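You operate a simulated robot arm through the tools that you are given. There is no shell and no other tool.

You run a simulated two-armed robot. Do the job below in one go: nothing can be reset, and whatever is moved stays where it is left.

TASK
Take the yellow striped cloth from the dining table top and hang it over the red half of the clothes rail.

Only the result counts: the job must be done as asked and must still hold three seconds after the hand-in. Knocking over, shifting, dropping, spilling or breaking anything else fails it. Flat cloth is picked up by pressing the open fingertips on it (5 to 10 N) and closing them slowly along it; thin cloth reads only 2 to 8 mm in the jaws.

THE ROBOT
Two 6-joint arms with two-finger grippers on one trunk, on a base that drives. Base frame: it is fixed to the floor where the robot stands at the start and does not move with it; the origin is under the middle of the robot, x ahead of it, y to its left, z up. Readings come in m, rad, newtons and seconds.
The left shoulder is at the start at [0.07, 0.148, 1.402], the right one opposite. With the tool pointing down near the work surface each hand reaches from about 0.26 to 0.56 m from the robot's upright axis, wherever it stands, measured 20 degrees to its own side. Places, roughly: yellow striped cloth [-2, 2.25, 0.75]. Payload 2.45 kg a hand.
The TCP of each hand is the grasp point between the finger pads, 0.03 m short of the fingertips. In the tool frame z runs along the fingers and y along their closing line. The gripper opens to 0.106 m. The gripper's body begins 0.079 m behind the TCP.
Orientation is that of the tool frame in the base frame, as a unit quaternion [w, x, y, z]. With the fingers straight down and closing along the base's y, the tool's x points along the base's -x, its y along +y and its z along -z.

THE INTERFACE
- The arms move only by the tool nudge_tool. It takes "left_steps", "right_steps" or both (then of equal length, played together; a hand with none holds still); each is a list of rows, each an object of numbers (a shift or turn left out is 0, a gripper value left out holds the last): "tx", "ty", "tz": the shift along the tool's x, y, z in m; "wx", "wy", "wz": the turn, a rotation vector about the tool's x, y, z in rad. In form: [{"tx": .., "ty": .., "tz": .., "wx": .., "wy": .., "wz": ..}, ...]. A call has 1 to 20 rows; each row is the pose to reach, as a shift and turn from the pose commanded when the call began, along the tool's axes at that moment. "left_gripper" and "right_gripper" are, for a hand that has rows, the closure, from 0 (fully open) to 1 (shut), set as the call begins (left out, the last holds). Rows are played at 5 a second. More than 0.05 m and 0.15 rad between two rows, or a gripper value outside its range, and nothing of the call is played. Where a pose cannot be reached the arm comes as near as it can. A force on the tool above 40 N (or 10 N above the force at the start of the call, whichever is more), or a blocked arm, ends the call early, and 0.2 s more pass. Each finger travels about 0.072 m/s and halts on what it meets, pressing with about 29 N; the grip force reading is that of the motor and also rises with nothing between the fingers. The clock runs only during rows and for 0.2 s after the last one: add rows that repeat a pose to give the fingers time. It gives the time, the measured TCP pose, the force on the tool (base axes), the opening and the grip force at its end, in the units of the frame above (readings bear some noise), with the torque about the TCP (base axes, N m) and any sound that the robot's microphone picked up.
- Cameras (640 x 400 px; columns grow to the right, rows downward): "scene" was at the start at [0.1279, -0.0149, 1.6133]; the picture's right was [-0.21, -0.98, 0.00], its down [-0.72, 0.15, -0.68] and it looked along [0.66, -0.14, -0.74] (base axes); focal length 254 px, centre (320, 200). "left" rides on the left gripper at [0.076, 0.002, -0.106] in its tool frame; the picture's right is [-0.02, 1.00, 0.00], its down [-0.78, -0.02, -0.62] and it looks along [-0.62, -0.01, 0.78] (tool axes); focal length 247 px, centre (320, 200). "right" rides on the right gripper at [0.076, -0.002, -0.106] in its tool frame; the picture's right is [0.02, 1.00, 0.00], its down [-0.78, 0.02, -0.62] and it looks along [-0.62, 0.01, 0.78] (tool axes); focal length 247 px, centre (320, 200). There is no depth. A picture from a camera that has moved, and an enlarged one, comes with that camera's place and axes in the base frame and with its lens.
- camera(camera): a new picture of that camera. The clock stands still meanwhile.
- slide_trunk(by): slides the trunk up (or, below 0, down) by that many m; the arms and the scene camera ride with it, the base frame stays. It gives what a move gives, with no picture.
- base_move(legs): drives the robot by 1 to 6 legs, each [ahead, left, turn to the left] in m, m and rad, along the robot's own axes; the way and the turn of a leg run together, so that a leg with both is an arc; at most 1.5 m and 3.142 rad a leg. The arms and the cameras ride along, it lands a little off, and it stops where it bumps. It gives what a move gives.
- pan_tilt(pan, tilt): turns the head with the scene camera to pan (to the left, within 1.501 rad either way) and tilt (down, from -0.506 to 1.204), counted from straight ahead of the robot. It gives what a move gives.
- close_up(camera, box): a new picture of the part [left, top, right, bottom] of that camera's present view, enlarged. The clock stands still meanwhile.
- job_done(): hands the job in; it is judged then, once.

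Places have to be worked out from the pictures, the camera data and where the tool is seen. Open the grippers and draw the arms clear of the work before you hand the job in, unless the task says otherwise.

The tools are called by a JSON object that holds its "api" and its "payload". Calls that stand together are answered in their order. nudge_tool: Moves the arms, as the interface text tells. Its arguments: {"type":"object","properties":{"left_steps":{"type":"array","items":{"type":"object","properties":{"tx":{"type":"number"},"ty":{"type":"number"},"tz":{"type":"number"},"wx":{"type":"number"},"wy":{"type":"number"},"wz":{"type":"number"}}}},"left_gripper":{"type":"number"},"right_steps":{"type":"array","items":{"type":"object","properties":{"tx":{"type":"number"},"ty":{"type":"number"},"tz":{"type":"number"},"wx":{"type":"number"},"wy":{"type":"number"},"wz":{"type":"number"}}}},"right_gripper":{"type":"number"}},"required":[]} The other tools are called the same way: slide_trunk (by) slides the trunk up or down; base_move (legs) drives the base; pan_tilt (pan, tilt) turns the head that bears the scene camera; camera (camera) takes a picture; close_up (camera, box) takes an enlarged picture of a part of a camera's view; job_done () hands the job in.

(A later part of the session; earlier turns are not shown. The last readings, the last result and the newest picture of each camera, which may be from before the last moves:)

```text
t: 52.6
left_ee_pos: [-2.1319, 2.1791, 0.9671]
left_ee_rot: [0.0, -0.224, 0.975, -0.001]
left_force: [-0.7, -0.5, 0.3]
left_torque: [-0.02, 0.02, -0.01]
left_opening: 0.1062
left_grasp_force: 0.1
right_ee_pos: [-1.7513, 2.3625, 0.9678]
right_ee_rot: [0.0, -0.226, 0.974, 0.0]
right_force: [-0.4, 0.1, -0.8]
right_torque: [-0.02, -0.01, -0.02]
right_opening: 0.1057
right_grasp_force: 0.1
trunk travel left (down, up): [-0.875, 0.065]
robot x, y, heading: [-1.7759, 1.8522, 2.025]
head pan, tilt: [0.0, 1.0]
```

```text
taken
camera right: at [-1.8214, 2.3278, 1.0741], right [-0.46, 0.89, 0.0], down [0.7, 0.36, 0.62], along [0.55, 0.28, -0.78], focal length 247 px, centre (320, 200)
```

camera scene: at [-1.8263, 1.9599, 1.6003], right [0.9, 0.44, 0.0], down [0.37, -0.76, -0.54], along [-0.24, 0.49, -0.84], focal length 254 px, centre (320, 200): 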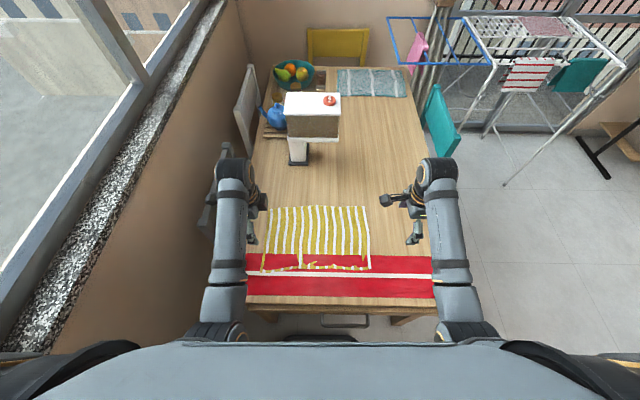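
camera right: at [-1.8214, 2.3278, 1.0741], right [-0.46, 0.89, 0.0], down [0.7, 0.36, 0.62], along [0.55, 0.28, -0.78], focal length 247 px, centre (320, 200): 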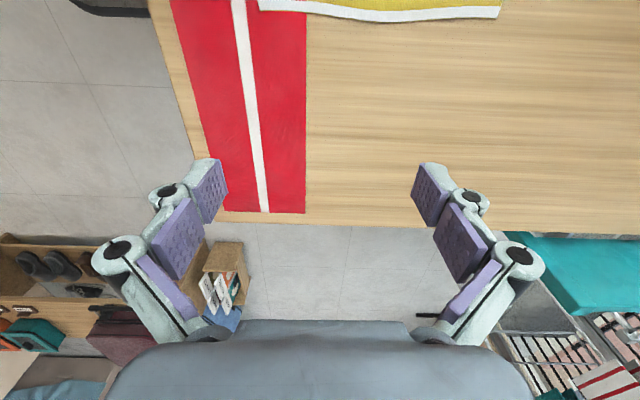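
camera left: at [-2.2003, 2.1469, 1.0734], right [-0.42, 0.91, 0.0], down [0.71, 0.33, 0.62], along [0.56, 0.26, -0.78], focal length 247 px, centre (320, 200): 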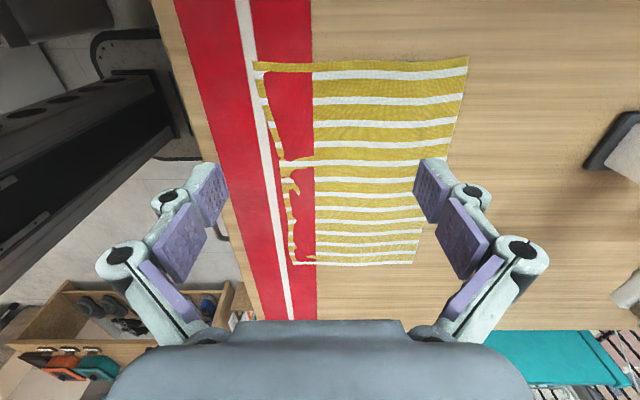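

Both views agree on the cloth corners: FL (-2.225, 2.327), FR (-1.899, 2.501), NR (-1.791, 2.275), NL (-2.12, 2.106). I bring the right hand over the middle of the right short edge, about (-1.88, 2.38), and the left hand over the left one, about (-2.15, 2.25), still above the cloth.

{"api": "nudge_tool", "payload": {"right_steps": [{"tx": 0.027, "ty": 0.018, "tz": 0.0}, {"tx": 0.054, "ty": 0.036, "tz": 0.0}, {"tx": 0.081, "ty": 0.055, "tz": 0.02}, {"tx": 0.1075, "ty": 0.073, "tz": 0.05}, {"tx": 0.1075, "ty": 0.073, "tz": 0.09}, {"tx": 0.1075, "ty": 0.073, "tz": 0.13}, {"tx": 0.1075, "ty": 0.073, "tz": 0.13}], "left_steps": [{"tx": -0.004, "ty": 0.018, "tz": 0.0}, {"tx": -0.008, "ty": 0.036, "tz": 0.0}, {"tx": -0.012, "ty": 0.055, "tz": 0.02}, {"tx": -0.0153, "ty": 0.073, "tz": 0.05}, {"tx": -0.0153, "ty": 0.073, "tz": 0.09}, {"tx": -0.0153, "ty": 0.073, "tz": 0.13}, {"tx": -0.0153, "ty": 0.073, "tz": 0.13}]}}

{"api": "camera", "payload": {"camera": "left"}}

{"api": "camera", "payload": {"camera": "right"}}

{"api": "camera", "payload": {"camera": "scene"}}

```text
t: 54.2
left_ee_pos: [-2.1495, 2.2517, 0.8395]
left_ee_rot: [0.0, -0.224, 0.974, 0.0]
left_force: [-0.3, -0.8, -0.1]
left_torque: [0.0, 0.0, 0.0]
left_opening: 0.106
left_grasp_force: 0.1
right_ee_pos: [-1.8806, 2.3816, 0.8381]
right_ee_rot: [0.001, -0.225, 0.974, 0.001]
right_force: [0.2, 0.0, -0.8]
right_torque: [0.0, 0.0, -0.04]
right_opening: 0.1063
right_grasp_force: 0.0
trunk travel left (down, up): [-0.875, 0.065]
robot x, y, heading: [-1.777, 1.8514, 2.024]
head pan, tilt: [0.0, 1.0]
```

```text
taken
camera left: at [-2.2183, 2.2191, 0.9456], right [-0.42, 0.91, 0.0], down [0.71, 0.33, 0.62], along [0.57, 0.26, -0.78], focal length 247 px, centre (320, 200)
```

left: 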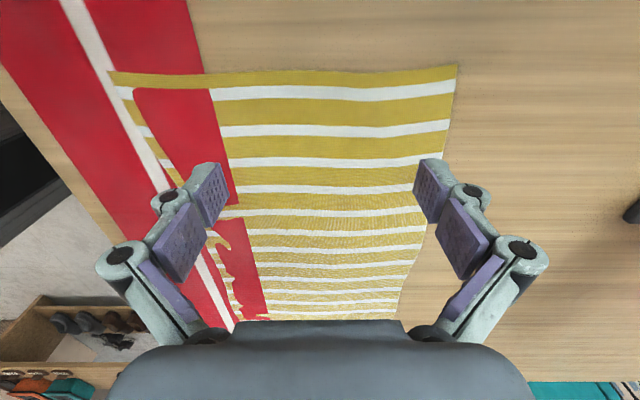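

```text
taken
camera right: at [-1.9494, 2.3466, 0.9434], right [-0.46, 0.89, 0.0], down [0.7, 0.36, 0.62], along [0.55, 0.28, -0.78], focal length 247 px, centre (320, 200)
```

right: 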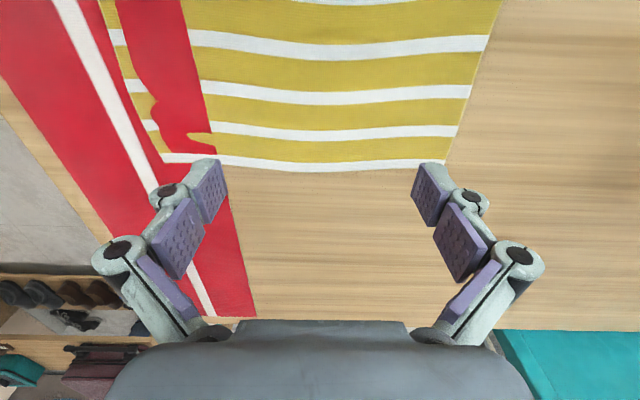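

```text
taken
camera scene: at [-1.8271, 1.9599, 1.6003], right [0.9, 0.44, 0.0], down [0.37, -0.76, -0.54], along [-0.24, 0.49, -0.84], focal length 254 px, centre (320, 200)
```

scene: 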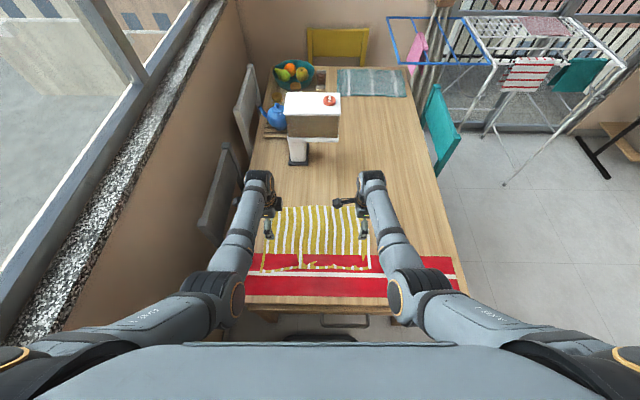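

The touch points lie about 35 mm inside each short edge and clear of the red runner. I lower both hands to just above the cloth.

{"api": "nudge_tool", "payload": {"right_steps": [{"tz": 0.02}, {"tz": 0.035}, {"tz": 0.046}, {"tz": 0.046}], "left_steps": [{"tz": 0.02}, {"tz": 0.035}, {"tz": 0.046}, {"tz": 0.046}]}}

{"api": "camera", "payload": {"camera": "right"}}

{"api": "camera", "payload": {"camera": "left"}}

```text
t: 55.2
left_ee_pos: [-2.1512, 2.2499, 0.7932]
left_ee_rot: [0.001, -0.225, 0.974, 0.0]
left_force: [0.3, 0.3, -0.1]
left_torque: [0.01, 0.01, 0.01]
left_opening: 0.106
left_grasp_force: 0.1
right_ee_pos: [-1.8805, 2.3821, 0.7923]
right_ee_rot: [0.0, -0.225, 0.974, 0.0]
right_force: [-0.4, 0.3, 0.5]
right_torque: [-0.02, 0.0, 0.03]
right_opening: 0.1061
right_grasp_force: 0.1
trunk travel left (down, up): [-0.875, 0.065]
robot x, y, heading: [-1.77, 1.8541, 2.028]
head pan, tilt: [0.0, 1.0]
```

```text
taken
camera right: at [-1.9493, 2.3468, 0.8978], right [-0.46, 0.89, 0.0], down [0.7, 0.36, 0.62], along [0.55, 0.28, -0.78], focal length 247 px, centre (320, 200)
```

right: 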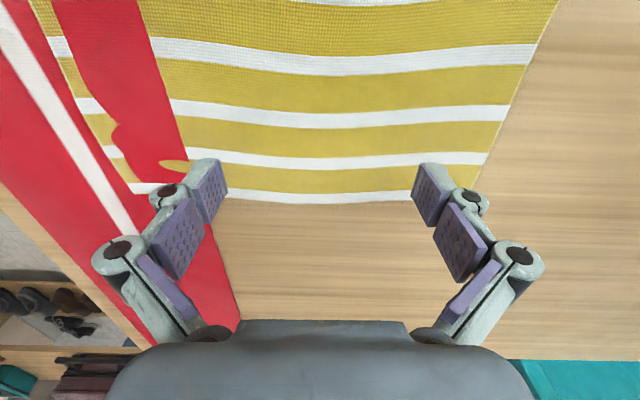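

```text
taken
camera left: at [-2.2195, 2.2176, 0.899], right [-0.42, 0.91, 0.0], down [0.71, 0.33, 0.62], along [0.56, 0.26, -0.78], focal length 247 px, centre (320, 200)
```

left: 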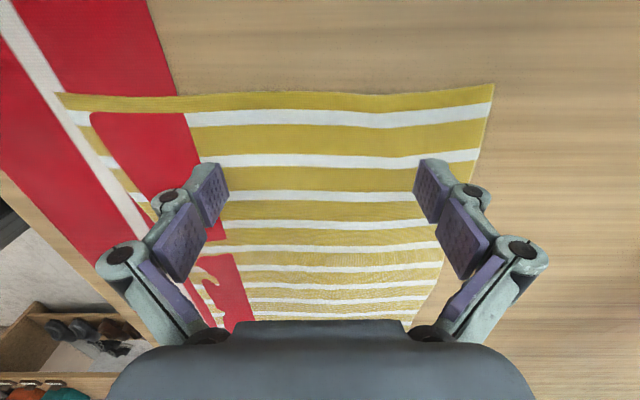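

Fingertips are about 10 mm above the cloth. I lower in small steps to feel the contact.

{"api": "nudge_tool", "payload": {"right_steps": [{"tz": 0.004}, {"tz": 0.008}, {"tz": 0.008}], "left_steps": [{"tz": 0.004}, {"tz": 0.008}, {"tz": 0.008}]}}

{"api": "nudge_tool", "payload": {"right_steps": [{"tz": 0.002}, {"tz": 0.004}, {"tz": 0.004}], "left_steps": [{"tz": 0.002}, {"tz": 0.004}, {"tz": 0.004}]}}

```text
t: 56.0
left_ee_pos: [-2.1492, 2.2503, 0.7844]
left_ee_rot: [0.0, -0.225, 0.974, 0.0]
left_force: [-0.3, 0.4, -0.1]
left_torque: [0.0, -0.01, -0.01]
left_opening: 0.1058
left_grasp_force: 0.0
right_ee_pos: [-1.8813, 2.3822, 0.7836]
right_ee_rot: [0.0, -0.224, 0.975, 0.0]
right_force: [0.4, -0.6, 0.9]
right_torque: [0.03, 0.0, 0.0]
right_opening: 0.106
right_grasp_force: 0.1
trunk travel left (down, up): [-0.875, 0.065]
robot x, y, heading: [-1.7758, 1.8532, 2.026]
head pan, tilt: [0.0, 1.0]
```

```text
t: 56.8
left_ee_pos: [-2.1494, 2.2512, 0.7795]
left_ee_rot: [0.0, -0.225, 0.974, 0.0]
left_force: [0.2, 0.7, 0.1]
left_torque: [0.02, 0.03, -0.02]
left_opening: 0.1059
left_grasp_force: 0.1
right_ee_pos: [-1.8817, 2.3816, 0.7799]
right_ee_rot: [0.0, -0.225, 0.974, 0.0]
right_force: [0.6, 0.2, -0.1]
right_torque: [0.01, 0.0, 0.01]
right_opening: 0.1059
right_grasp_force: 0.0
trunk travel left (down, up): [-0.875, 0.065]
robot x, y, heading: [-1.7754, 1.8526, 2.027]
head pan, tilt: [0.0, 1.0]
```

No contact yet at TCP 0.780. I keep lowering by 2 to 3 mm at a time.

{"api": "nudge_tool", "payload": {"right_steps": [{"tz": 0.0015}, {"tz": 0.003}, {"tz": 0.003}], "left_steps": [{"tz": 0.0015}, {"tz": 0.003}, {"tz": 0.003}]}}

{"api": "nudge_tool", "payload": {"right_steps": [{"tz": 0.0015}, {"tz": 0.003}, {"tz": 0.003}], "left_steps": [{"tz": 0.0015}, {"tz": 0.003}, {"tz": 0.003}]}}

```text
t: 57.6
left_ee_pos: [-2.1501, 2.2505, 0.7754]
left_ee_rot: [0.0, -0.225, 0.974, 0.0]
left_force: [0.3, -0.4, -0.2]
left_torque: [0.0, -0.05, -0.03]
left_opening: 0.1059
left_grasp_force: 0.0
right_ee_pos: [-1.8809, 2.3828, 0.7776]
right_ee_rot: [0.0, -0.225, 0.974, 0.0]
right_force: [-0.6, -0.4, -0.2]
right_torque: [0.02, -0.01, -0.03]
right_opening: 0.1061
right_grasp_force: 0.1
trunk travel left (down, up): [-0.875, 0.065]
robot x, y, heading: [-1.773, 1.8522, 2.028]
head pan, tilt: [0.0, 1.0]
```

```text
t: 58.4
left_ee_pos: [-2.1493, 2.25, 0.773]
left_ee_rot: [0.0, -0.224, 0.974, 0.0]
left_force: [0.0, -0.3, 0.5]
left_torque: [0.01, 0.02, 0.01]
left_opening: 0.1059
left_grasp_force: 0.0
right_ee_pos: [-1.8807, 2.3814, 0.7748]
right_ee_rot: [0.0, -0.225, 0.974, -0.001]
right_force: [-0.2, -0.1, -0.8]
right_torque: [0.0, 0.02, -0.03]
right_opening: 0.1059
right_grasp_force: 0.1
trunk travel left (down, up): [-0.875, 0.065]
robot x, y, heading: [-1.7747, 1.8479, 2.022]
head pan, tilt: [0.0, 1.0]
```

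Still no force at TCP 0.774, so the top is a little lower than 0.745. I look at one hand camera and go on in 2 mm steps.

{"api": "camera", "payload": {"camera": "right"}}

{"api": "nudge_tool", "payload": {"right_steps": [{"tz": 0.001}, {"tz": 0.002}, {"tz": 0.002}], "left_steps": [{"tz": 0.001}, {"tz": 0.002}, {"tz": 0.002}]}}

{"api": "nudge_tool", "payload": {"right_steps": [{"tz": 0.001}, {"tz": 0.002}, {"tz": 0.002}], "left_steps": [{"tz": 0.001}, {"tz": 0.002}, {"tz": 0.002}]}}

```text
taken
camera right: at [-1.95, 2.346, 0.8797], right [-0.46, 0.89, 0.0], down [0.7, 0.36, 0.62], along [0.55, 0.28, -0.78], focal length 247 px, centre (320, 200)
```

right: 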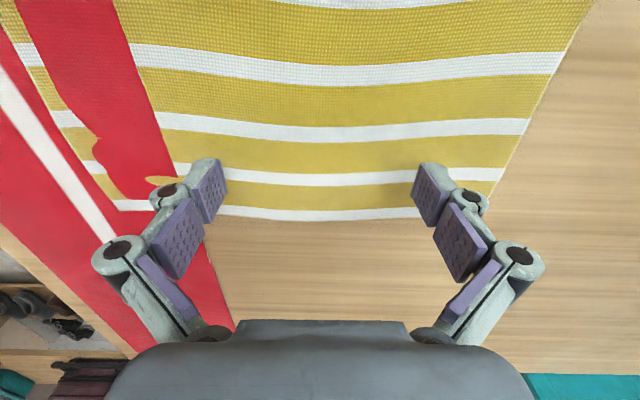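

```text
t: 59.2
left_ee_pos: [-2.1494, 2.2502, 0.7713]
left_ee_rot: [0.0, -0.225, 0.974, 0.0]
left_force: [0.2, -1.2, 0.1]
left_torque: [0.0, 0.0, -0.03]
left_opening: 0.1057
left_grasp_force: 0.0
right_ee_pos: [-1.8816, 2.3825, 0.7713]
right_ee_rot: [0.0, -0.225, 0.974, -0.002]
right_force: [0.0, -0.1, -0.1]
right_torque: [0.01, 0.0, 0.01]
right_opening: 0.1061
right_grasp_force: 0.1
trunk travel left (down, up): [-0.875, 0.065]
robot x, y, heading: [-1.774, 1.8532, 2.027]
head pan, tilt: [0.0, 1.0]
```

```text
t: 60.0
left_ee_pos: [-2.1492, 2.2498, 0.7705]
left_ee_rot: [0.0, -0.224, 0.975, -0.001]
left_force: [-0.2, 0.7, 0.7]
left_torque: [-0.02, 0.04, 0.01]
left_opening: 0.106
left_grasp_force: 0.1
right_ee_pos: [-1.8819, 2.3823, 0.7689]
right_ee_rot: [0.0, -0.225, 0.974, 0.0]
right_force: [-0.4, 0.4, 0.1]
right_torque: [-0.04, 0.01, -0.03]
right_opening: 0.1059
right_grasp_force: 0.1
trunk travel left (down, up): [-0.875, 0.065]
robot x, y, heading: [-1.7707, 1.8507, 2.026]
head pan, tilt: [0.0, 1.0]
```

No contact with the tips at about 0.739. I continue lowering, 3 mm a call.

{"api": "nudge_tool", "payload": {"right_steps": [{"tz": 0.0015}, {"tz": 0.003}, {"tz": 0.003}], "left_steps": [{"tz": 0.0015}, {"tz": 0.003}, {"tz": 0.003}]}}

{"api": "nudge_tool", "payload": {"right_steps": [{"tz": 0.001}, {"tz": 0.002}, {"tz": 0.002}], "left_steps": [{"tz": 0.001}, {"tz": 0.002}, {"tz": 0.002}]}}

{"api": "nudge_tool", "payload": {"right_steps": [{"tz": 0.001}, {"tz": 0.002}, {"tz": 0.002}], "left_steps": [{"tz": 0.001}, {"tz": 0.002}, {"tz": 0.002}]}}

```text
t: 60.8
left_ee_pos: [-2.1488, 2.251, 0.7661]
left_ee_rot: [-0.001, -0.225, 0.974, 0.0]
left_force: [0.5, -0.6, 0.4]
left_torque: [0.04, 0.01, 0.01]
left_opening: 0.1059
left_grasp_force: 0.0
right_ee_pos: [-1.8802, 2.3828, 0.7675]
right_ee_rot: [0.0, -0.226, 0.974, 0.0]
right_force: [0.1, -0.4, 0.1]
right_torque: [-0.02, -0.01, 0.01]
right_opening: 0.1059
right_grasp_force: 0.0
trunk travel left (down, up): [-0.875, 0.065]
robot x, y, heading: [-1.7735, 1.8483, 2.032]
head pan, tilt: [0.0, 1.0]
```

```text
t: 61.6
left_ee_pos: [-2.1483, 2.2508, 0.7631]
left_ee_rot: [0.0, -0.225, 0.974, 0.0]
left_force: [-0.1, 0.5, -0.1]
left_torque: [-0.01, 0.04, -0.02]
left_opening: 0.1061
left_grasp_force: 0.0
right_ee_pos: [-1.8809, 2.3808, 0.7663]
right_ee_rot: [0.0, -0.224, 0.975, 0.0]
right_force: [0.9, 0.0, -0.1]
right_torque: [0.01, 0.0, 0.0]
right_opening: 0.1063
right_grasp_force: 0.0
trunk travel left (down, up): [-0.875, 0.065]
robot x, y, heading: [-1.7767, 1.8518, 2.027]
head pan, tilt: [0.0, 1.0]
```

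```text
t: 62.4
left_ee_pos: [-2.1495, 2.2501, 0.7623]
left_ee_rot: [0.0, -0.225, 0.974, 0.0]
left_force: [-0.7, 0.6, 0.2]
left_torque: [-0.01, -0.02, -0.02]
left_opening: 0.106
left_grasp_force: 0.1
right_ee_pos: [-1.8791, 2.3805, 0.7642]
right_ee_rot: [0.0, -0.226, 0.974, -0.001]
right_force: [0.3, 0.2, -0.4]
right_torque: [-0.01, -0.01, 0.02]
right_opening: 0.1063
right_grasp_force: 0.0
trunk travel left (down, up): [-0.875, 0.065]
robot x, y, heading: [-1.7718, 1.85, 2.022]
head pan, tilt: [0.0, 1.0]
```

Still nothing at tips 0.733. I look closely at a fingertip in the right camera to judge the gap.

{"api": "close_up", "payload": {"camera": "right", "box": [380, 120, 520, 240]}}

{"api": "close_up", "payload": {"camera": "left", "box": [140, 120, 300, 240]}}

```text
3.33 times, centred on (450, 180) of right
camera zoom: at [-1.9476, 2.3444, 0.8705], right [-0.46, 0.89, 0.0], down [0.7, 0.36, 0.62], along [0.55, 0.28, -0.78], focal length 823 px, centre (-113, 267)
```

zoom: 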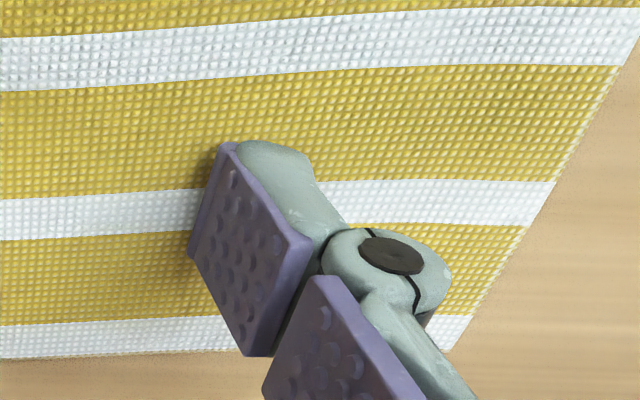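

```text
3.33 times, centred on (220, 180) of left
camera zoom: at [-2.2187, 2.2183, 0.8689], right [-0.42, 0.91, 0.0], down [0.71, 0.33, 0.62], along [0.56, 0.26, -0.78], focal length 823 px, centre (653, 267)
```

zoom: 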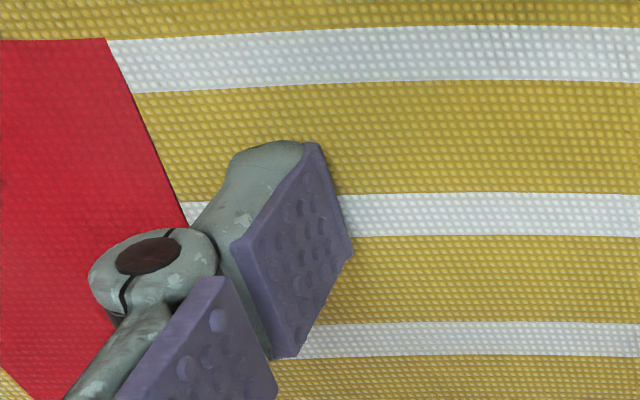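

The tips look right at the cloth but carry no load yet. I keep lowering in 2 mm steps until force shows.

{"api": "nudge_tool", "payload": {"right_steps": [{"tz": 0.001}, {"tz": 0.002}, {"tz": 0.002}], "left_steps": [{"tz": 0.001}, {"tz": 0.002}, {"tz": 0.002}]}}

{"api": "nudge_tool", "payload": {"right_steps": [{"tz": 0.001}, {"tz": 0.002}, {"tz": 0.002}], "left_steps": [{"tz": 0.001}, {"tz": 0.002}, {"tz": 0.002}]}}

{"api": "nudge_tool", "payload": {"right_steps": [{"tz": 0.001}, {"tz": 0.002}, {"tz": 0.002}], "left_steps": [{"tz": 0.001}, {"tz": 0.002}, {"tz": 0.002}]}}

```text
t: 63.2
left_ee_pos: [-2.1503, 2.2496, 0.7613]
left_ee_rot: [0.0, -0.225, 0.974, 0.0]
left_force: [-0.8, 1.3, 3.6]
left_torque: [-0.03, 0.03, -0.01]
left_opening: 0.1062
left_grasp_force: 0.0
right_ee_pos: [-1.8788, 2.3799, 0.7653]
right_ee_rot: [0.001, -0.224, 0.975, 0.001]
right_force: [0.5, -0.9, -0.3]
right_torque: [0.01, 0.02, 0.04]
right_opening: 0.1062
right_grasp_force: 0.0
right hand out of reach, approached as far as the arm can: row 1, 2, 3
trunk travel left (down, up): [-0.875, 0.065]
robot x, y, heading: [-1.7724, 1.8507, 2.026]
head pan, tilt: [0.0, 1.0]
```

```text
t: 64.0
left_ee_pos: [-2.149, 2.249, 0.7619]
left_ee_rot: [0.0, -0.225, 0.974, 0.001]
left_force: [-2.2, 1.0, 8.5]
left_torque: [0.24, 0.12, 0.03]
left_opening: 0.1063
left_grasp_force: 0.1
left hand out of reach, approached as far as the arm can: row 2, 3
right_ee_pos: [-1.8764, 2.3777, 0.7642]
right_ee_rot: [0.0, -0.225, 0.974, 0.0]
right_force: [0.1, 0.0, -0.6]
right_torque: [0.0, 0.0, -0.03]
right_opening: 0.1058
right_grasp_force: 0.2
trunk travel left (down, up): [-0.875, 0.065]
robot x, y, heading: [-1.7716, 1.8482, 2.029]
head pan, tilt: [0.0, 1.0]
```

```text
t: 64.8
left_ee_pos: [-2.1487, 2.2472, 0.7612]
left_ee_rot: [0.0, -0.226, 0.974, 0.002]
left_force: [-1.3, 1.0, 17.8]
left_torque: [0.52, 0.26, -0.04]
left_opening: 0.1064
left_grasp_force: 0.6
right_ee_pos: [-1.8771, 2.3774, 0.7633]
right_ee_rot: [0.0, -0.225, 0.974, -0.001]
right_force: [0.7, -0.1, -0.1]
right_torque: [0.0, 0.0, 0.0]
right_opening: 0.1058
right_grasp_force: 0.1
right hand out of reach, approached as far as the arm can: row 2, 3
trunk travel left (down, up): [-0.875, 0.065]
robot x, y, heading: [-1.7727, 1.8522, 2.028]
head pan, tilt: [0.0, 1.0]
```

The left hand meets the table at TCP 0.7615 (top about 0.731), while the right arm is at the end of its reach there. I raise both hands and lower the trunk a little to gain reach.

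{"api": "nudge_tool", "payload": {"right_steps": [{"tz": -0.03}, {"tz": -0.07}, {"tz": -0.11}, {"tz": -0.15}, {"tz": -0.15}], "left_steps": [{"tz": -0.03}, {"tz": -0.07}, {"tz": -0.11}, {"tz": -0.15}, {"tz": -0.15}]}}

{"api": "slide_trunk", "payload": {"by": -0.1}}

{"api": "camera", "payload": {"camera": "scene"}}

{"api": "camera", "payload": {"camera": "right"}}

```text
t: 66.0
left_ee_pos: [-2.1683, 2.3207, 0.8633]
left_ee_rot: [0.0, -0.225, 0.974, -0.001]
left_force: [-0.3, 0.2, 0.1]
left_torque: [0.0, 0.0, -0.03]
left_opening: 0.1058
left_grasp_force: 0.0
left hand out of reach, approached as far as the arm can: row 1, 2, 3, 4, 5
right_ee_pos: [-1.877, 2.3796, 0.911]
right_ee_rot: [-0.001, -0.226, 0.974, -0.001]
right_force: [0.0, 0.6, -1.7]
right_torque: [0.0, -0.02, 0.02]
right_opening: 0.1061
right_grasp_force: 0.1
trunk travel left (down, up): [-0.875, 0.065]
robot x, y, heading: [-1.771, 1.8493, 2.022]
head pan, tilt: [0.0, 1.0]
```

```text
t: 67.4
left_ee_pos: [-2.1681, 2.3209, 0.7631]
left_ee_rot: [0.0, -0.225, 0.974, -0.001]
left_force: [-0.6, -0.1, -0.7]
left_torque: [0.01, 0.01, 0.0]
left_opening: 0.1058
left_grasp_force: 0.0
right_ee_pos: [-1.8776, 2.379, 0.8094]
right_ee_rot: [0.0, -0.225, 0.974, 0.0]
right_force: [0.4, -0.4, 0.2]
right_torque: [0.02, 0.02, 0.01]
right_opening: 0.1057
right_grasp_force: 0.0
trunk travel left (down, up): [-0.775, 0.165]
robot x, y, heading: [-1.7744, 1.8501, 2.022]
head pan, tilt: [0.0, 1.0]
```

```text
taken
camera scene: at [-1.826, 1.9596, 1.5004], right [0.9, 0.44, 0.0], down [0.37, -0.76, -0.54], along [-0.24, 0.49, -0.84], focal length 254 px, centre (320, 200)
```

scene: 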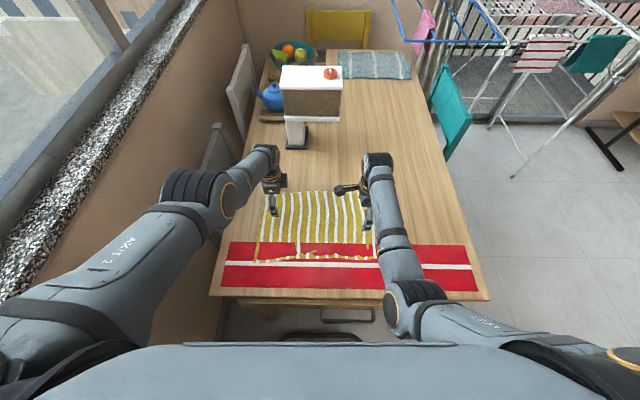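

```text
taken
camera right: at [-1.9454, 2.3436, 0.9156], right [-0.46, 0.89, 0.0], down [0.7, 0.36, 0.62], along [0.55, 0.28, -0.78], focal length 247 px, centre (320, 200)
```

right: 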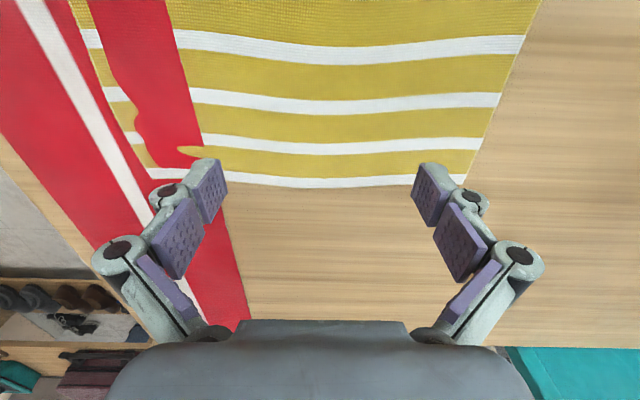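

The left arm has swung into another elbow posture and hangs at z 0.763 near the far cloth edge, without load. I lift the left hand gently and see how it answers.

{"api": "nudge_tool", "payload": {"left_steps": [{"tz": -0.02}, {"tz": -0.04}, {"tz": -0.04}]}}

{"api": "camera", "payload": {"camera": "scene"}}

```text
t: 68.2
left_ee_pos: [-2.1742, 2.3383, 0.7948]
left_ee_rot: [0.001, -0.225, 0.974, -0.002]
left_force: [-0.5, 0.5, 0.3]
left_torque: [0.01, -0.01, -0.01]
left_opening: 0.1059
left_grasp_force: 0.0
left hand out of reach, approached as far as the arm can: row 1, 2, 3
right_ee_pos: [-1.8766, 2.38, 0.8089]
right_ee_rot: [0.0, -0.226, 0.974, -0.001]
right_force: [0.2, -0.2, 0.2]
right_torque: [-0.02, -0.02, 0.0]
right_opening: 0.1059
right_grasp_force: 0.1
trunk travel left (down, up): [-0.775, 0.165]
robot x, y, heading: [-1.7729, 1.8498, 2.027]
head pan, tilt: [0.0, 1.0]
```

```text
taken
camera scene: at [-1.8265, 1.9601, 1.5003], right [0.9, 0.44, 0.0], down [0.37, -0.76, -0.54], along [-0.24, 0.49, -0.84], focal length 254 px, centre (320, 200)
```

scene: 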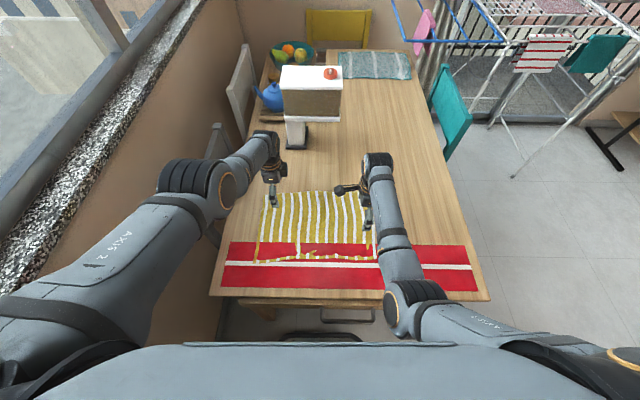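

The left arm is past straight at the elbow (elbow-up) and cannot come nearer in that posture. I raise the trunk back for clearance, then stretch the left arm out toward the free middle of the table and draw it back to let the elbow drop the right way.

{"api": "slide_trunk", "payload": {"by": 0.1}}

{"api": "nudge_tool", "payload": {"left_steps": [{"tx": -0.02, "ty": 0.03}, {"tx": -0.04, "ty": 0.06}, {"tx": -0.06, "ty": 0.09}, {"tx": -0.06, "ty": 0.11}, {"tx": -0.06, "ty": 0.11}]}}

{"api": "camera", "payload": {"camera": "scene"}}

```text
t: 69.5
left_ee_pos: [-2.1733, 2.339, 0.8947]
left_ee_rot: [0.0, -0.225, 0.974, -0.002]
left_force: [0.5, -0.4, -0.1]
left_torque: [-0.01, -0.03, -0.03]
left_opening: 0.1063
left_grasp_force: 0.1
right_ee_pos: [-1.8769, 2.3796, 0.9091]
right_ee_rot: [0.0, -0.226, 0.974, -0.001]
right_force: [0.0, 0.3, -0.4]
right_torque: [0.01, 0.02, -0.02]
right_opening: 0.1058
right_grasp_force: 0.1
trunk travel left (down, up): [-0.875, 0.065]
robot x, y, heading: [-1.7728, 1.8508, 2.027]
head pan, tilt: [0.0, 1.0]
```

```text
t: 70.7
left_ee_pos: [-2.1437, 2.3713, 0.9369]
left_ee_rot: [0.001, -0.225, 0.974, -0.001]
left_force: [-0.8, -0.3, 0.5]
left_torque: [0.02, -0.03, 0.01]
left_opening: 0.1059
left_grasp_force: 0.1
left hand out of reach, approached as far as the arm can: row 1, 2, 3, 4, 5
right_ee_pos: [-1.8781, 2.3793, 0.91]
right_ee_rot: [0.001, -0.226, 0.974, 0.0]
right_force: [0.3, -0.7, 0.1]
right_torque: [0.0, -0.04, -0.04]
right_opening: 0.1061
right_grasp_force: 0.0
trunk travel left (down, up): [-0.875, 0.065]
robot x, y, heading: [-1.7742, 1.8566, 2.028]
head pan, tilt: [0.0, 1.0]
```

```text
taken
camera scene: at [-1.8276, 1.9597, 1.6003], right [0.9, 0.44, 0.0], down [0.37, -0.76, -0.54], along [-0.24, 0.49, -0.84], focal length 254 px, centre (320, 200)
```

scene: 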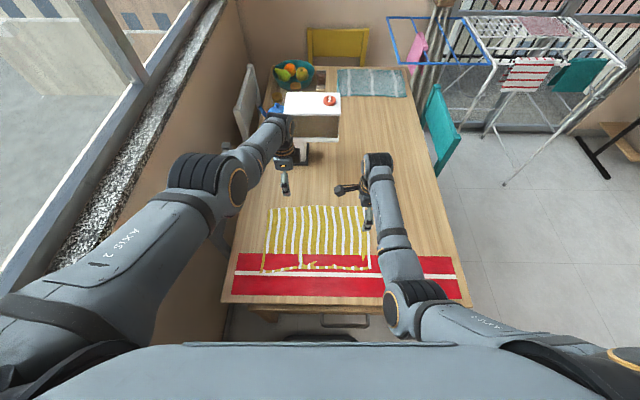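

Readings fit an arm reach of about 0.632 m shoulder to wrist, and the hyper-extended elbow stops at about 0.624 m. I stretch the left arm fully (only about 1 cm more), then draw back and see whether the elbow takes the other side.

{"api": "nudge_tool", "payload": {"left_steps": [{"ty": 0.03}, {"ty": 0.06}, {"ty": 0.06}, {"ty": 0.03}, {"ty": 0.0}, {"ty": -0.02}, {"ty": -0.02}]}}

{"api": "camera", "payload": {"camera": "scene"}}

```text
t: 72.3
left_ee_pos: [-2.1382, 2.3676, 0.9321]
left_ee_rot: [0.0, -0.226, 0.974, -0.002]
left_force: [-0.1, 0.7, 0.0]
left_torque: [0.02, 0.04, 0.02]
left_opening: 0.1059
left_grasp_force: 0.1
left hand out of reach, approached as far as the arm can: row 1, 2, 3, 4, 6, 7
right_ee_pos: [-1.8774, 2.3791, 0.9103]
right_ee_rot: [0.001, -0.227, 0.974, -0.001]
right_force: [0.6, 0.4, 0.4]
right_torque: [-0.01, 0.0, -0.01]
right_opening: 0.106
right_grasp_force: 0.0
trunk travel left (down, up): [-0.875, 0.065]
robot x, y, heading: [-1.7742, 1.8522, 2.024]
head pan, tilt: [0.0, 1.0]
```

```text
taken
camera scene: at [-1.8268, 1.9599, 1.6003], right [0.9, 0.44, 0.0], down [0.37, -0.76, -0.54], along [-0.24, 0.49, -0.84], focal length 254 px, centre (320, 200)
```

scene: 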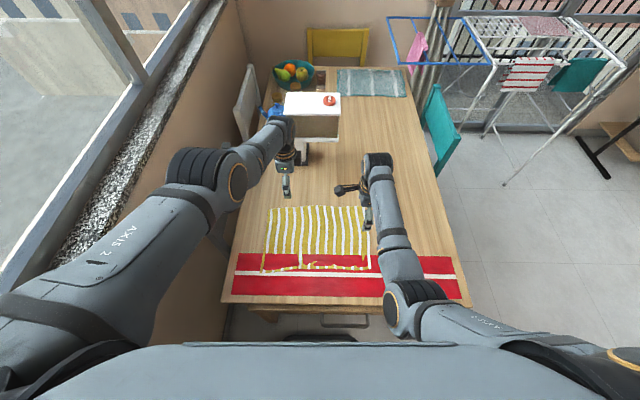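

Still elbow-up. I look at the left arm itself with the head to understand its posture.

{"api": "pan_tilt", "payload": {"pan": 0.7, "tilt": 0.8}}

{"api": "camera", "payload": {"camera": "scene"}}

{"api": "camera", "payload": {"camera": "left"}}

{"api": "pan_tilt", "payload": {"pan": -0.7, "tilt": 0.8}}

{"api": "camera", "payload": {"camera": "scene"}}

```text
t: 73.4
left_ee_pos: [-2.1383, 2.3674, 0.9312]
left_ee_rot: [0.0, -0.225, 0.974, -0.002]
left_force: [-0.3, 0.3, 0.4]
left_torque: [-0.02, 0.01, -0.01]
left_opening: 0.106
left_grasp_force: 0.0
right_ee_pos: [-1.8763, 2.3796, 0.9099]
right_ee_rot: [0.002, -0.226, 0.974, 0.0]
right_force: [0.1, -0.1, -0.2]
right_torque: [-0.02, -0.01, 0.01]
right_opening: 0.106
right_grasp_force: 0.1
trunk travel left (down, up): [-0.875, 0.065]
robot x, y, heading: [-1.7746, 1.8518, 2.026]
head pan, tilt: [0.7, 0.799]
```

```text
taken
camera scene: at [-1.8695, 1.9302, 1.6154], right [0.41, 0.91, 0.0], down [0.66, -0.29, -0.7], along [-0.64, 0.28, -0.72], focal length 254 px, centre (320, 200)
```

scene: 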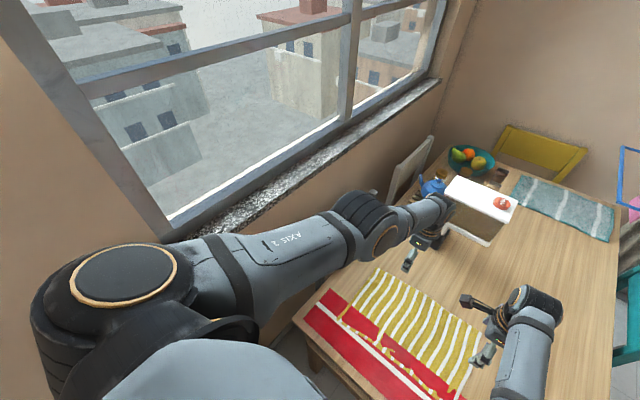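

```text
taken
camera left: at [-2.2077, 2.3361, 1.038], right [-0.42, 0.91, 0.0], down [0.71, 0.33, 0.62], along [0.57, 0.26, -0.78], focal length 247 px, centre (320, 200)
```

left: 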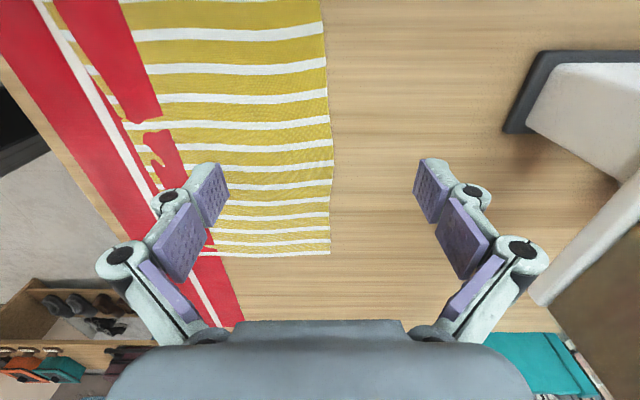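

```text
t: 74.9
left_ee_pos: [-2.1387, 2.368, 0.9323]
left_ee_rot: [0.0, -0.225, 0.974, -0.002]
left_force: [0.2, -0.6, -0.5]
left_torque: [-0.02, 0.01, 0.02]
left_opening: 0.1061
left_grasp_force: 0.2
right_ee_pos: [-1.8766, 2.3799, 0.9095]
right_ee_rot: [0.0, -0.225, 0.974, -0.001]
right_force: [0.1, 0.6, 0.8]
right_torque: [0.0, 0.01, -0.04]
right_opening: 0.1057
right_grasp_force: 0.1
trunk travel left (down, up): [-0.875, 0.065]
robot x, y, heading: [-1.7756, 1.8492, 2.023]
head pan, tilt: [-0.7, 0.799]
```

```text
taken
camera scene: at [-1.7762, 1.9757, 1.6154], right [0.97, -0.24, 0.0], down [-0.17, -0.7, -0.7], along [0.17, 0.68, -0.72], focal length 254 px, centre (320, 200)
```

scene: 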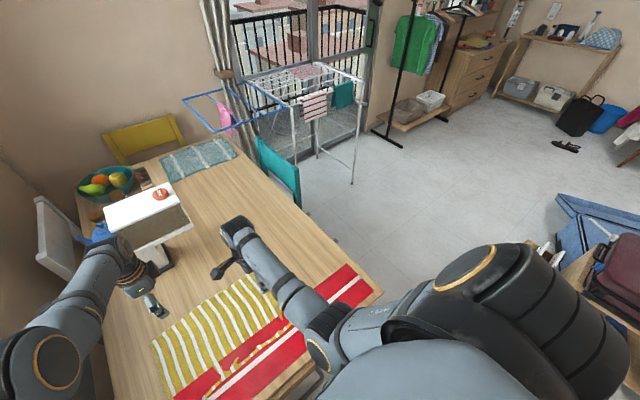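

The left elbow is high and outward. I alternate small stretch-and-return rows so that the elbow can fall to the lower side; the hand itself moves only a centimetre or two over free table.

{"api": "nudge_tool", "payload": {"left_steps": [{"ty": 0.04}, {"ty": 0.0}, {"ty": 0.05}, {"ty": 0.0}, {"ty": 0.045, "tx": 0.01}, {"ty": 0.0}, {"ty": 0.04, "tz": 0.02}, {"ty": 0.0}, {"ty": 0.03, "tz": 0.03}, {"ty": 0.0}, {"ty": 0.035, "tx": -0.02}, {"ty": 0.0}, {"ty": 0.045}, {"ty": 0.02}, {"ty": 0.06}, {"ty": 0.02}, {"ty": 0.0}, {"ty": 0.0}]}}

{"api": "camera", "payload": {"camera": "scene"}}

```text
t: 78.7
left_ee_pos: [-2.1386, 2.3702, 0.9312]
left_ee_rot: [0.0, -0.224, 0.975, -0.001]
left_force: [-0.2, 0.9, -0.3]
left_torque: [0.01, -0.01, 0.01]
left_opening: 0.1059
left_grasp_force: 0.1
left hand out of reach, approached as far as the arm can: row 1, 3, 5, 7, 9, 11, 13, 14, 15, 16
right_ee_pos: [-1.8777, 2.38, 0.9103]
right_ee_rot: [0.0, -0.226, 0.974, -0.001]
right_force: [0.8, -0.6, 0.0]
right_torque: [-0.02, 0.0, 0.01]
right_opening: 0.1061
right_grasp_force: 0.1
trunk travel left (down, up): [-0.875, 0.065]
robot x, y, heading: [-1.7746, 1.8511, 2.024]
head pan, tilt: [-0.7, 0.799]
```

```text
taken
camera scene: at [-1.7766, 1.9755, 1.6155], right [0.97, -0.24, 0.0], down [-0.17, -0.7, -0.7], along [0.17, 0.68, -0.72], focal length 254 px, centre (320, 200)
```

scene: 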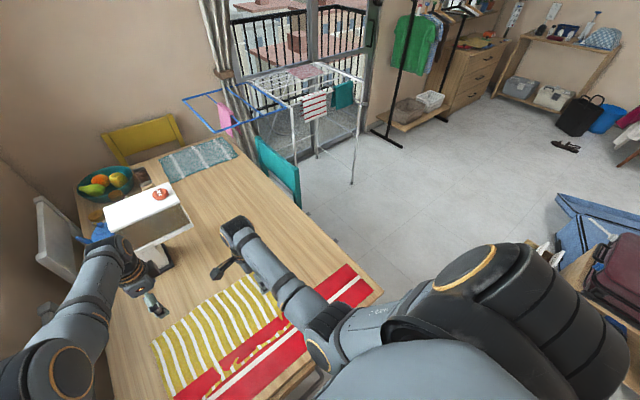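

The hand pose is rebased to what was reached, so it sits in a thin shell at the reach limit. I try cycles between slightly beyond and clearly inside, which shows in the report if any inside row becomes reachable.

{"api": "nudge_tool", "payload": {"left_steps": [{"ty": 0.01}, {"ty": -0.03}, {"ty": 0.015}, {"ty": -0.03}, {"ty": 0.02}, {"ty": -0.03}, {"ty": 0.005}, {"ty": -0.03}, {"ty": 0.01, "tx": 0.02}, {"ty": -0.03}, {"ty": 0.01, "tx": -0.02}, {"ty": -0.03}, {"ty": 0.0, "tz": 0.02}, {"ty": -0.03}, {"ty": 0.01, "tz": 0.02}, {"ty": -0.03}, {"ty": 0.0, "tz": -0.03}, {"ty": -0.03, "tz": 0.0}, {"ty": -0.05, "tz": 0.0}, {"ty": -0.05, "tz": 0.0}]}}

```text
t: 82.9
left_ee_pos: [-2.1154, 2.3236, 0.9325]
left_ee_rot: [0.001, -0.225, 0.974, -0.001]
left_force: [0.4, 0.7, -0.4]
left_torque: [0.0, 0.01, 0.03]
left_opening: 0.106
left_grasp_force: 0.1
left hand out of reach, approached as far as the arm can: row 1, 2, 3, 4, 5, 6, 7, 8, 9, 11, 13, 15
right_ee_pos: [-1.8771, 2.3798, 0.9086]
right_ee_rot: [0.0, -0.225, 0.974, -0.001]
right_force: [0.1, -0.1, -0.7]
right_torque: [-0.01, -0.05, 0.0]
right_opening: 0.1059
right_grasp_force: 0.0
trunk travel left (down, up): [-0.875, 0.065]
robot x, y, heading: [-1.7717, 1.8515, 2.024]
head pan, tilt: [-0.7, 0.799]
```

Rows 10 onward were reached, so the elbow has dropped to the right side. I draw the left hand further back and up and check the posture.

{"api": "nudge_tool", "payload": {"left_steps": [{"ty": -0.03}, {"ty": -0.06}, {"ty": -0.09, "tz": -0.02}, {"ty": -0.09, "tz": -0.02}]}}

{"api": "pan_tilt", "payload": {"pan": 0.0, "tilt": 1.0}}

{"api": "camera", "payload": {"camera": "scene"}}

```text
t: 83.8
left_ee_pos: [-2.1669, 2.2872, 1.0249]
left_ee_rot: [-0.073, -0.242, 0.965, 0.075]
left_force: [0.0, -0.3, 0.4]
left_torque: [-0.01, -0.01, 0.0]
left_opening: 0.1058
left_grasp_force: 0.0
right_ee_pos: [-1.8776, 2.3802, 0.9093]
right_ee_rot: [0.0, -0.225, 0.974, 0.0]
right_force: [-0.5, 0.4, -0.4]
right_torque: [0.01, -0.02, -0.02]
right_opening: 0.106
right_grasp_force: 0.1
trunk travel left (down, up): [-0.875, 0.065]
robot x, y, heading: [-1.7725, 1.854, 2.027]
head pan, tilt: [-0.7, 0.799]
stopped in row 4 (left hand): the arm was blocked; the commanded pose is now the measured one
```

```text
t: 84.8
left_ee_pos: [-2.1651, 2.2864, 1.0244]
left_ee_rot: [-0.072, -0.242, 0.965, 0.074]
left_force: [-0.2, -0.7, -1.0]
left_torque: [0.0, 0.03, -0.03]
left_opening: 0.1059
left_grasp_force: 0.1
right_ee_pos: [-1.8759, 2.38, 0.9083]
right_ee_rot: [0.0, -0.227, 0.974, -0.001]
right_force: [-0.4, 0.1, -0.4]
right_torque: [-0.03, 0.01, -0.02]
right_opening: 0.106
right_grasp_force: 0.1
trunk travel left (down, up): [-0.875, 0.065]
robot x, y, heading: [-1.7754, 1.8508, 2.024]
head pan, tilt: [0.0, 1.0]
```

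```text
taken
camera scene: at [-1.8263, 1.9601, 1.6003], right [0.9, 0.44, 0.0], down [0.37, -0.76, -0.54], along [-0.24, 0.49, -0.84], focal length 254 px, centre (320, 200)
```

scene: 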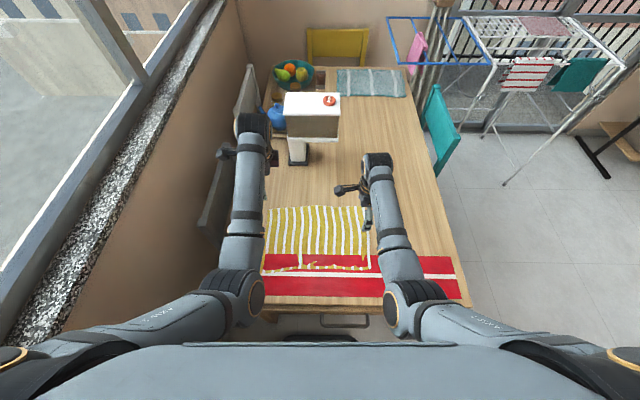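

The left elbow is down again, but the move was reported blocked with the hand tilted about 12°. I look closely at the left wrist and its camera before moving anything.

{"api": "close_up", "payload": {"camera": "scene", "box": [190, 60, 400, 290]}}

{"api": "camera", "payload": {"camera": "left"}}

```text
1.74 times, centred on (295, 175) of scene
camera zoom: at [-1.8263, 1.9601, 1.6003], right [0.9, 0.44, 0.0], down [0.37, -0.76, -0.54], along [-0.24, 0.49, -0.84], focal length 441 px, centre (364, 244)
```

zoom: 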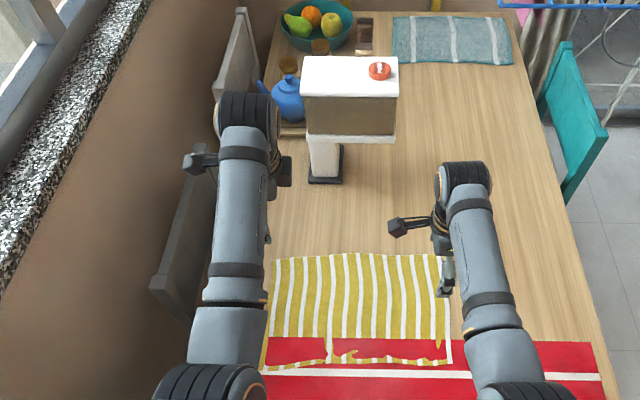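

```text
taken
camera left: at [-2.214, 2.2409, 1.1365], right [-0.44, 0.88, 0.18], down [0.8, 0.29, 0.52], along [0.41, 0.37, -0.83], focal length 247 px, centre (320, 200)
```

left: 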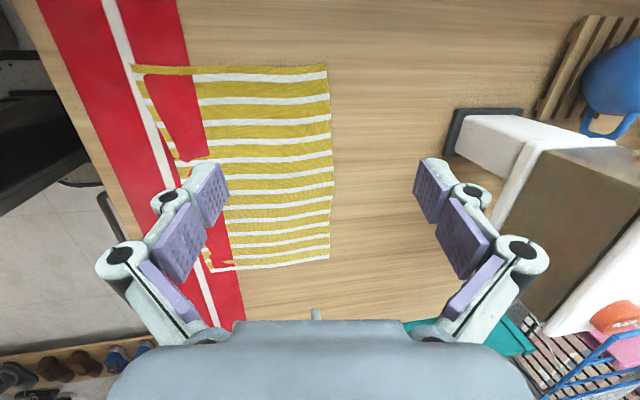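

The fingers and machine are clear of each other, with the hand at z 1.02. I level the left hand slowly in place and see whether it moves freely.

{"api": "nudge_tool", "payload": {"left_steps": [{"wx": 0.03, "wy": -0.017}, {"wx": 0.06, "wy": -0.034}, {"wx": 0.09, "wy": -0.051}, {"wx": 0.12, "wy": -0.069}, {"wx": 0.15, "wy": -0.086}, {"wx": 0.178, "wy": -0.103}, {"wx": 0.178, "wy": -0.103}]}}

{"api": "camera", "payload": {"camera": "scene"}}

```text
t: 86.5
left_ee_pos: [-2.1631, 2.2888, 1.0238]
left_ee_rot: [0.002, -0.243, 0.97, 0.001]
left_force: [0.1, -1.3, 0.3]
left_torque: [0.04, 0.0, -0.02]
left_opening: 0.1058
left_grasp_force: 0.1
right_ee_pos: [-1.8769, 2.3801, 0.9084]
right_ee_rot: [-0.001, -0.226, 0.974, 0.0]
right_force: [0.5, 0.4, -0.8]
right_torque: [-0.01, 0.02, 0.0]
right_opening: 0.106
right_grasp_force: 0.1
trunk travel left (down, up): [-0.875, 0.065]
robot x, y, heading: [-1.7722, 1.8504, 2.029]
head pan, tilt: [0.0, 1.0]
```

```text
taken
camera scene: at [-1.8263, 1.96, 1.6003], right [0.9, 0.44, 0.0], down [0.37, -0.76, -0.54], along [-0.24, 0.49, -0.84], focal length 254 px, centre (320, 200)
```

scene: 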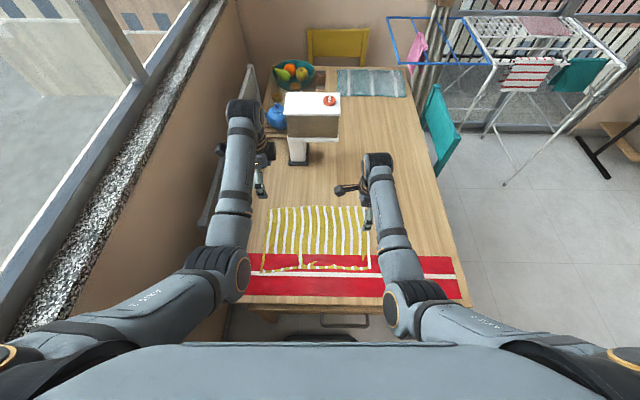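

The left arm is back to a mirror posture of the right. I bring the left hand over its pinch point, raise the right hand, then lower the trunk 0.15 m, which gives both arms ample reach at table height.

{"api": "nudge_tool", "payload": {"left_steps": [{"tx": 0.002, "ty": -0.013, "wz": 0.012}, {"tx": 0.004, "ty": -0.026, "wz": 0.024}, {"tx": 0.006, "ty": -0.04, "tz": 0.02, "wz": 0.037}, {"tx": 0.006, "ty": -0.04, "tz": 0.05, "wz": 0.037}, {"tx": 0.006, "ty": -0.04, "tz": 0.05, "wz": 0.037}], "right_steps": [{"tz": -0.02}, {"tz": -0.04}, {"tz": -0.06}, {"tz": -0.065}, {"tz": -0.065}]}}

{"api": "slide_trunk", "payload": {"by": -0.15}}

{"api": "camera", "payload": {"camera": "left"}}

{"api": "camera", "payload": {"camera": "scene"}}

```text
t: 87.7
left_ee_pos: [-2.1496, 2.2496, 0.9761]
left_ee_rot: [0.002, -0.224, 0.975, 0.0]
left_force: [-0.1, -0.1, 0.7]
left_torque: [0.02, -0.03, -0.01]
left_opening: 0.1062
left_grasp_force: 0.0
right_ee_pos: [-1.8775, 2.3815, 0.9759]
right_ee_rot: [0.0, -0.226, 0.974, -0.001]
right_force: [-0.1, 0.0, 0.3]
right_torque: [0.01, -0.01, 0.03]
right_opening: 0.106
right_grasp_force: 0.1
trunk travel left (down, up): [-0.875, 0.065]
robot x, y, heading: [-1.7738, 1.853, 2.025]
head pan, tilt: [0.0, 1.0]
```

```text
t: 89.4
left_ee_pos: [-2.1494, 2.2499, 0.8287]
left_ee_rot: [0.003, -0.225, 0.974, 0.001]
left_force: [0.1, 0.7, -0.2]
left_torque: [0.04, 0.0, 0.02]
left_opening: 0.1059
left_grasp_force: 0.0
right_ee_pos: [-1.8767, 2.3804, 0.8251]
right_ee_rot: [0.0, -0.226, 0.974, 0.0]
right_force: [0.5, 0.2, -0.8]
right_torque: [-0.04, 0.0, 0.0]
right_opening: 0.1063
right_grasp_force: 0.1
trunk travel left (down, up): [-0.725, 0.215]
robot x, y, heading: [-1.7732, 1.8493, 2.026]
head pan, tilt: [0.0, 1.0]
```

```text
taken
camera left: at [-2.2195, 2.2176, 0.9334], right [-0.42, 0.91, 0.0], down [0.71, 0.33, 0.62], along [0.57, 0.26, -0.78], focal length 247 px, centre (320, 200)
```

left: 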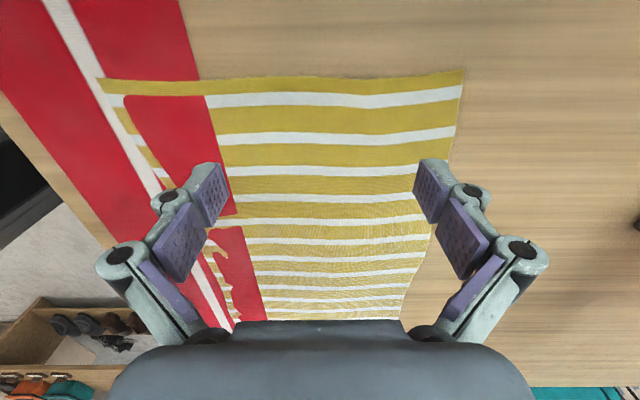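

```text
taken
camera scene: at [-1.8263, 1.9599, 1.4504], right [0.9, 0.44, 0.0], down [0.37, -0.76, -0.54], along [-0.24, 0.49, -0.84], focal length 254 px, centre (320, 200)
```

scene: 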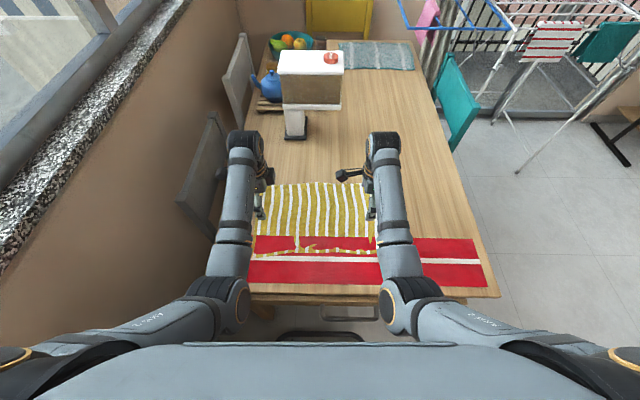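

Now both arms reach comfortably. I shift the right hand 15 mm toward the cloth's edge and lower both to about 5 mm above contact.

{"api": "nudge_tool", "payload": {"left_steps": [{"tz": 0.02}, {"tz": 0.04}, {"tz": 0.055}, {"tz": 0.061}, {"tz": 0.061}], "right_steps": [{"tx": -0.015, "tz": 0.02}, {"tx": -0.015, "tz": 0.04}, {"tx": -0.015, "tz": 0.053}, {"tx": -0.015, "tz": 0.059}, {"tx": -0.015, "tz": 0.059}]}}

{"api": "nudge_tool", "payload": {"left_steps": [{"tz": 0.001}, {"tz": 0.003}, {"tz": 0.003}], "right_steps": [{"tz": 0.001}, {"tz": 0.003}, {"tz": 0.003}]}}

```text
t: 90.6
left_ee_pos: [-2.1514, 2.252, 0.7666]
left_ee_rot: [0.001, -0.225, 0.974, 0.002]
left_force: [-1.0, -0.8, 0.7]
left_torque: [-0.02, 0.0, 0.01]
left_opening: 0.1059
left_grasp_force: 0.1
right_ee_pos: [-1.8643, 2.3887, 0.7639]
right_ee_rot: [0.0, -0.226, 0.974, -0.001]
right_force: [0.0, 0.6, 0.4]
right_torque: [-0.02, -0.01, 0.0]
right_opening: 0.1062
right_grasp_force: 0.1
trunk travel left (down, up): [-0.725, 0.215]
robot x, y, heading: [-1.7735, 1.8474, 2.021]
head pan, tilt: [0.0, 1.0]
```

```text
t: 91.4
left_ee_pos: [-2.1508, 2.2507, 0.7624]
left_ee_rot: [0.002, -0.225, 0.974, 0.0]
left_force: [0.5, 0.7, -0.3]
left_torque: [-0.02, -0.02, -0.01]
left_opening: 0.1059
left_grasp_force: 0.1
right_ee_pos: [-1.8632, 2.3875, 0.7614]
right_ee_rot: [0.0, -0.225, 0.974, -0.001]
right_force: [0.0, 0.1, 2.1]
right_torque: [0.01, -0.05, 0.05]
right_opening: 0.1058
right_grasp_force: 0.0
trunk travel left (down, up): [-0.725, 0.215]
robot x, y, heading: [-1.7752, 1.8507, 2.024]
head pan, tilt: [0.0, 1.0]
```

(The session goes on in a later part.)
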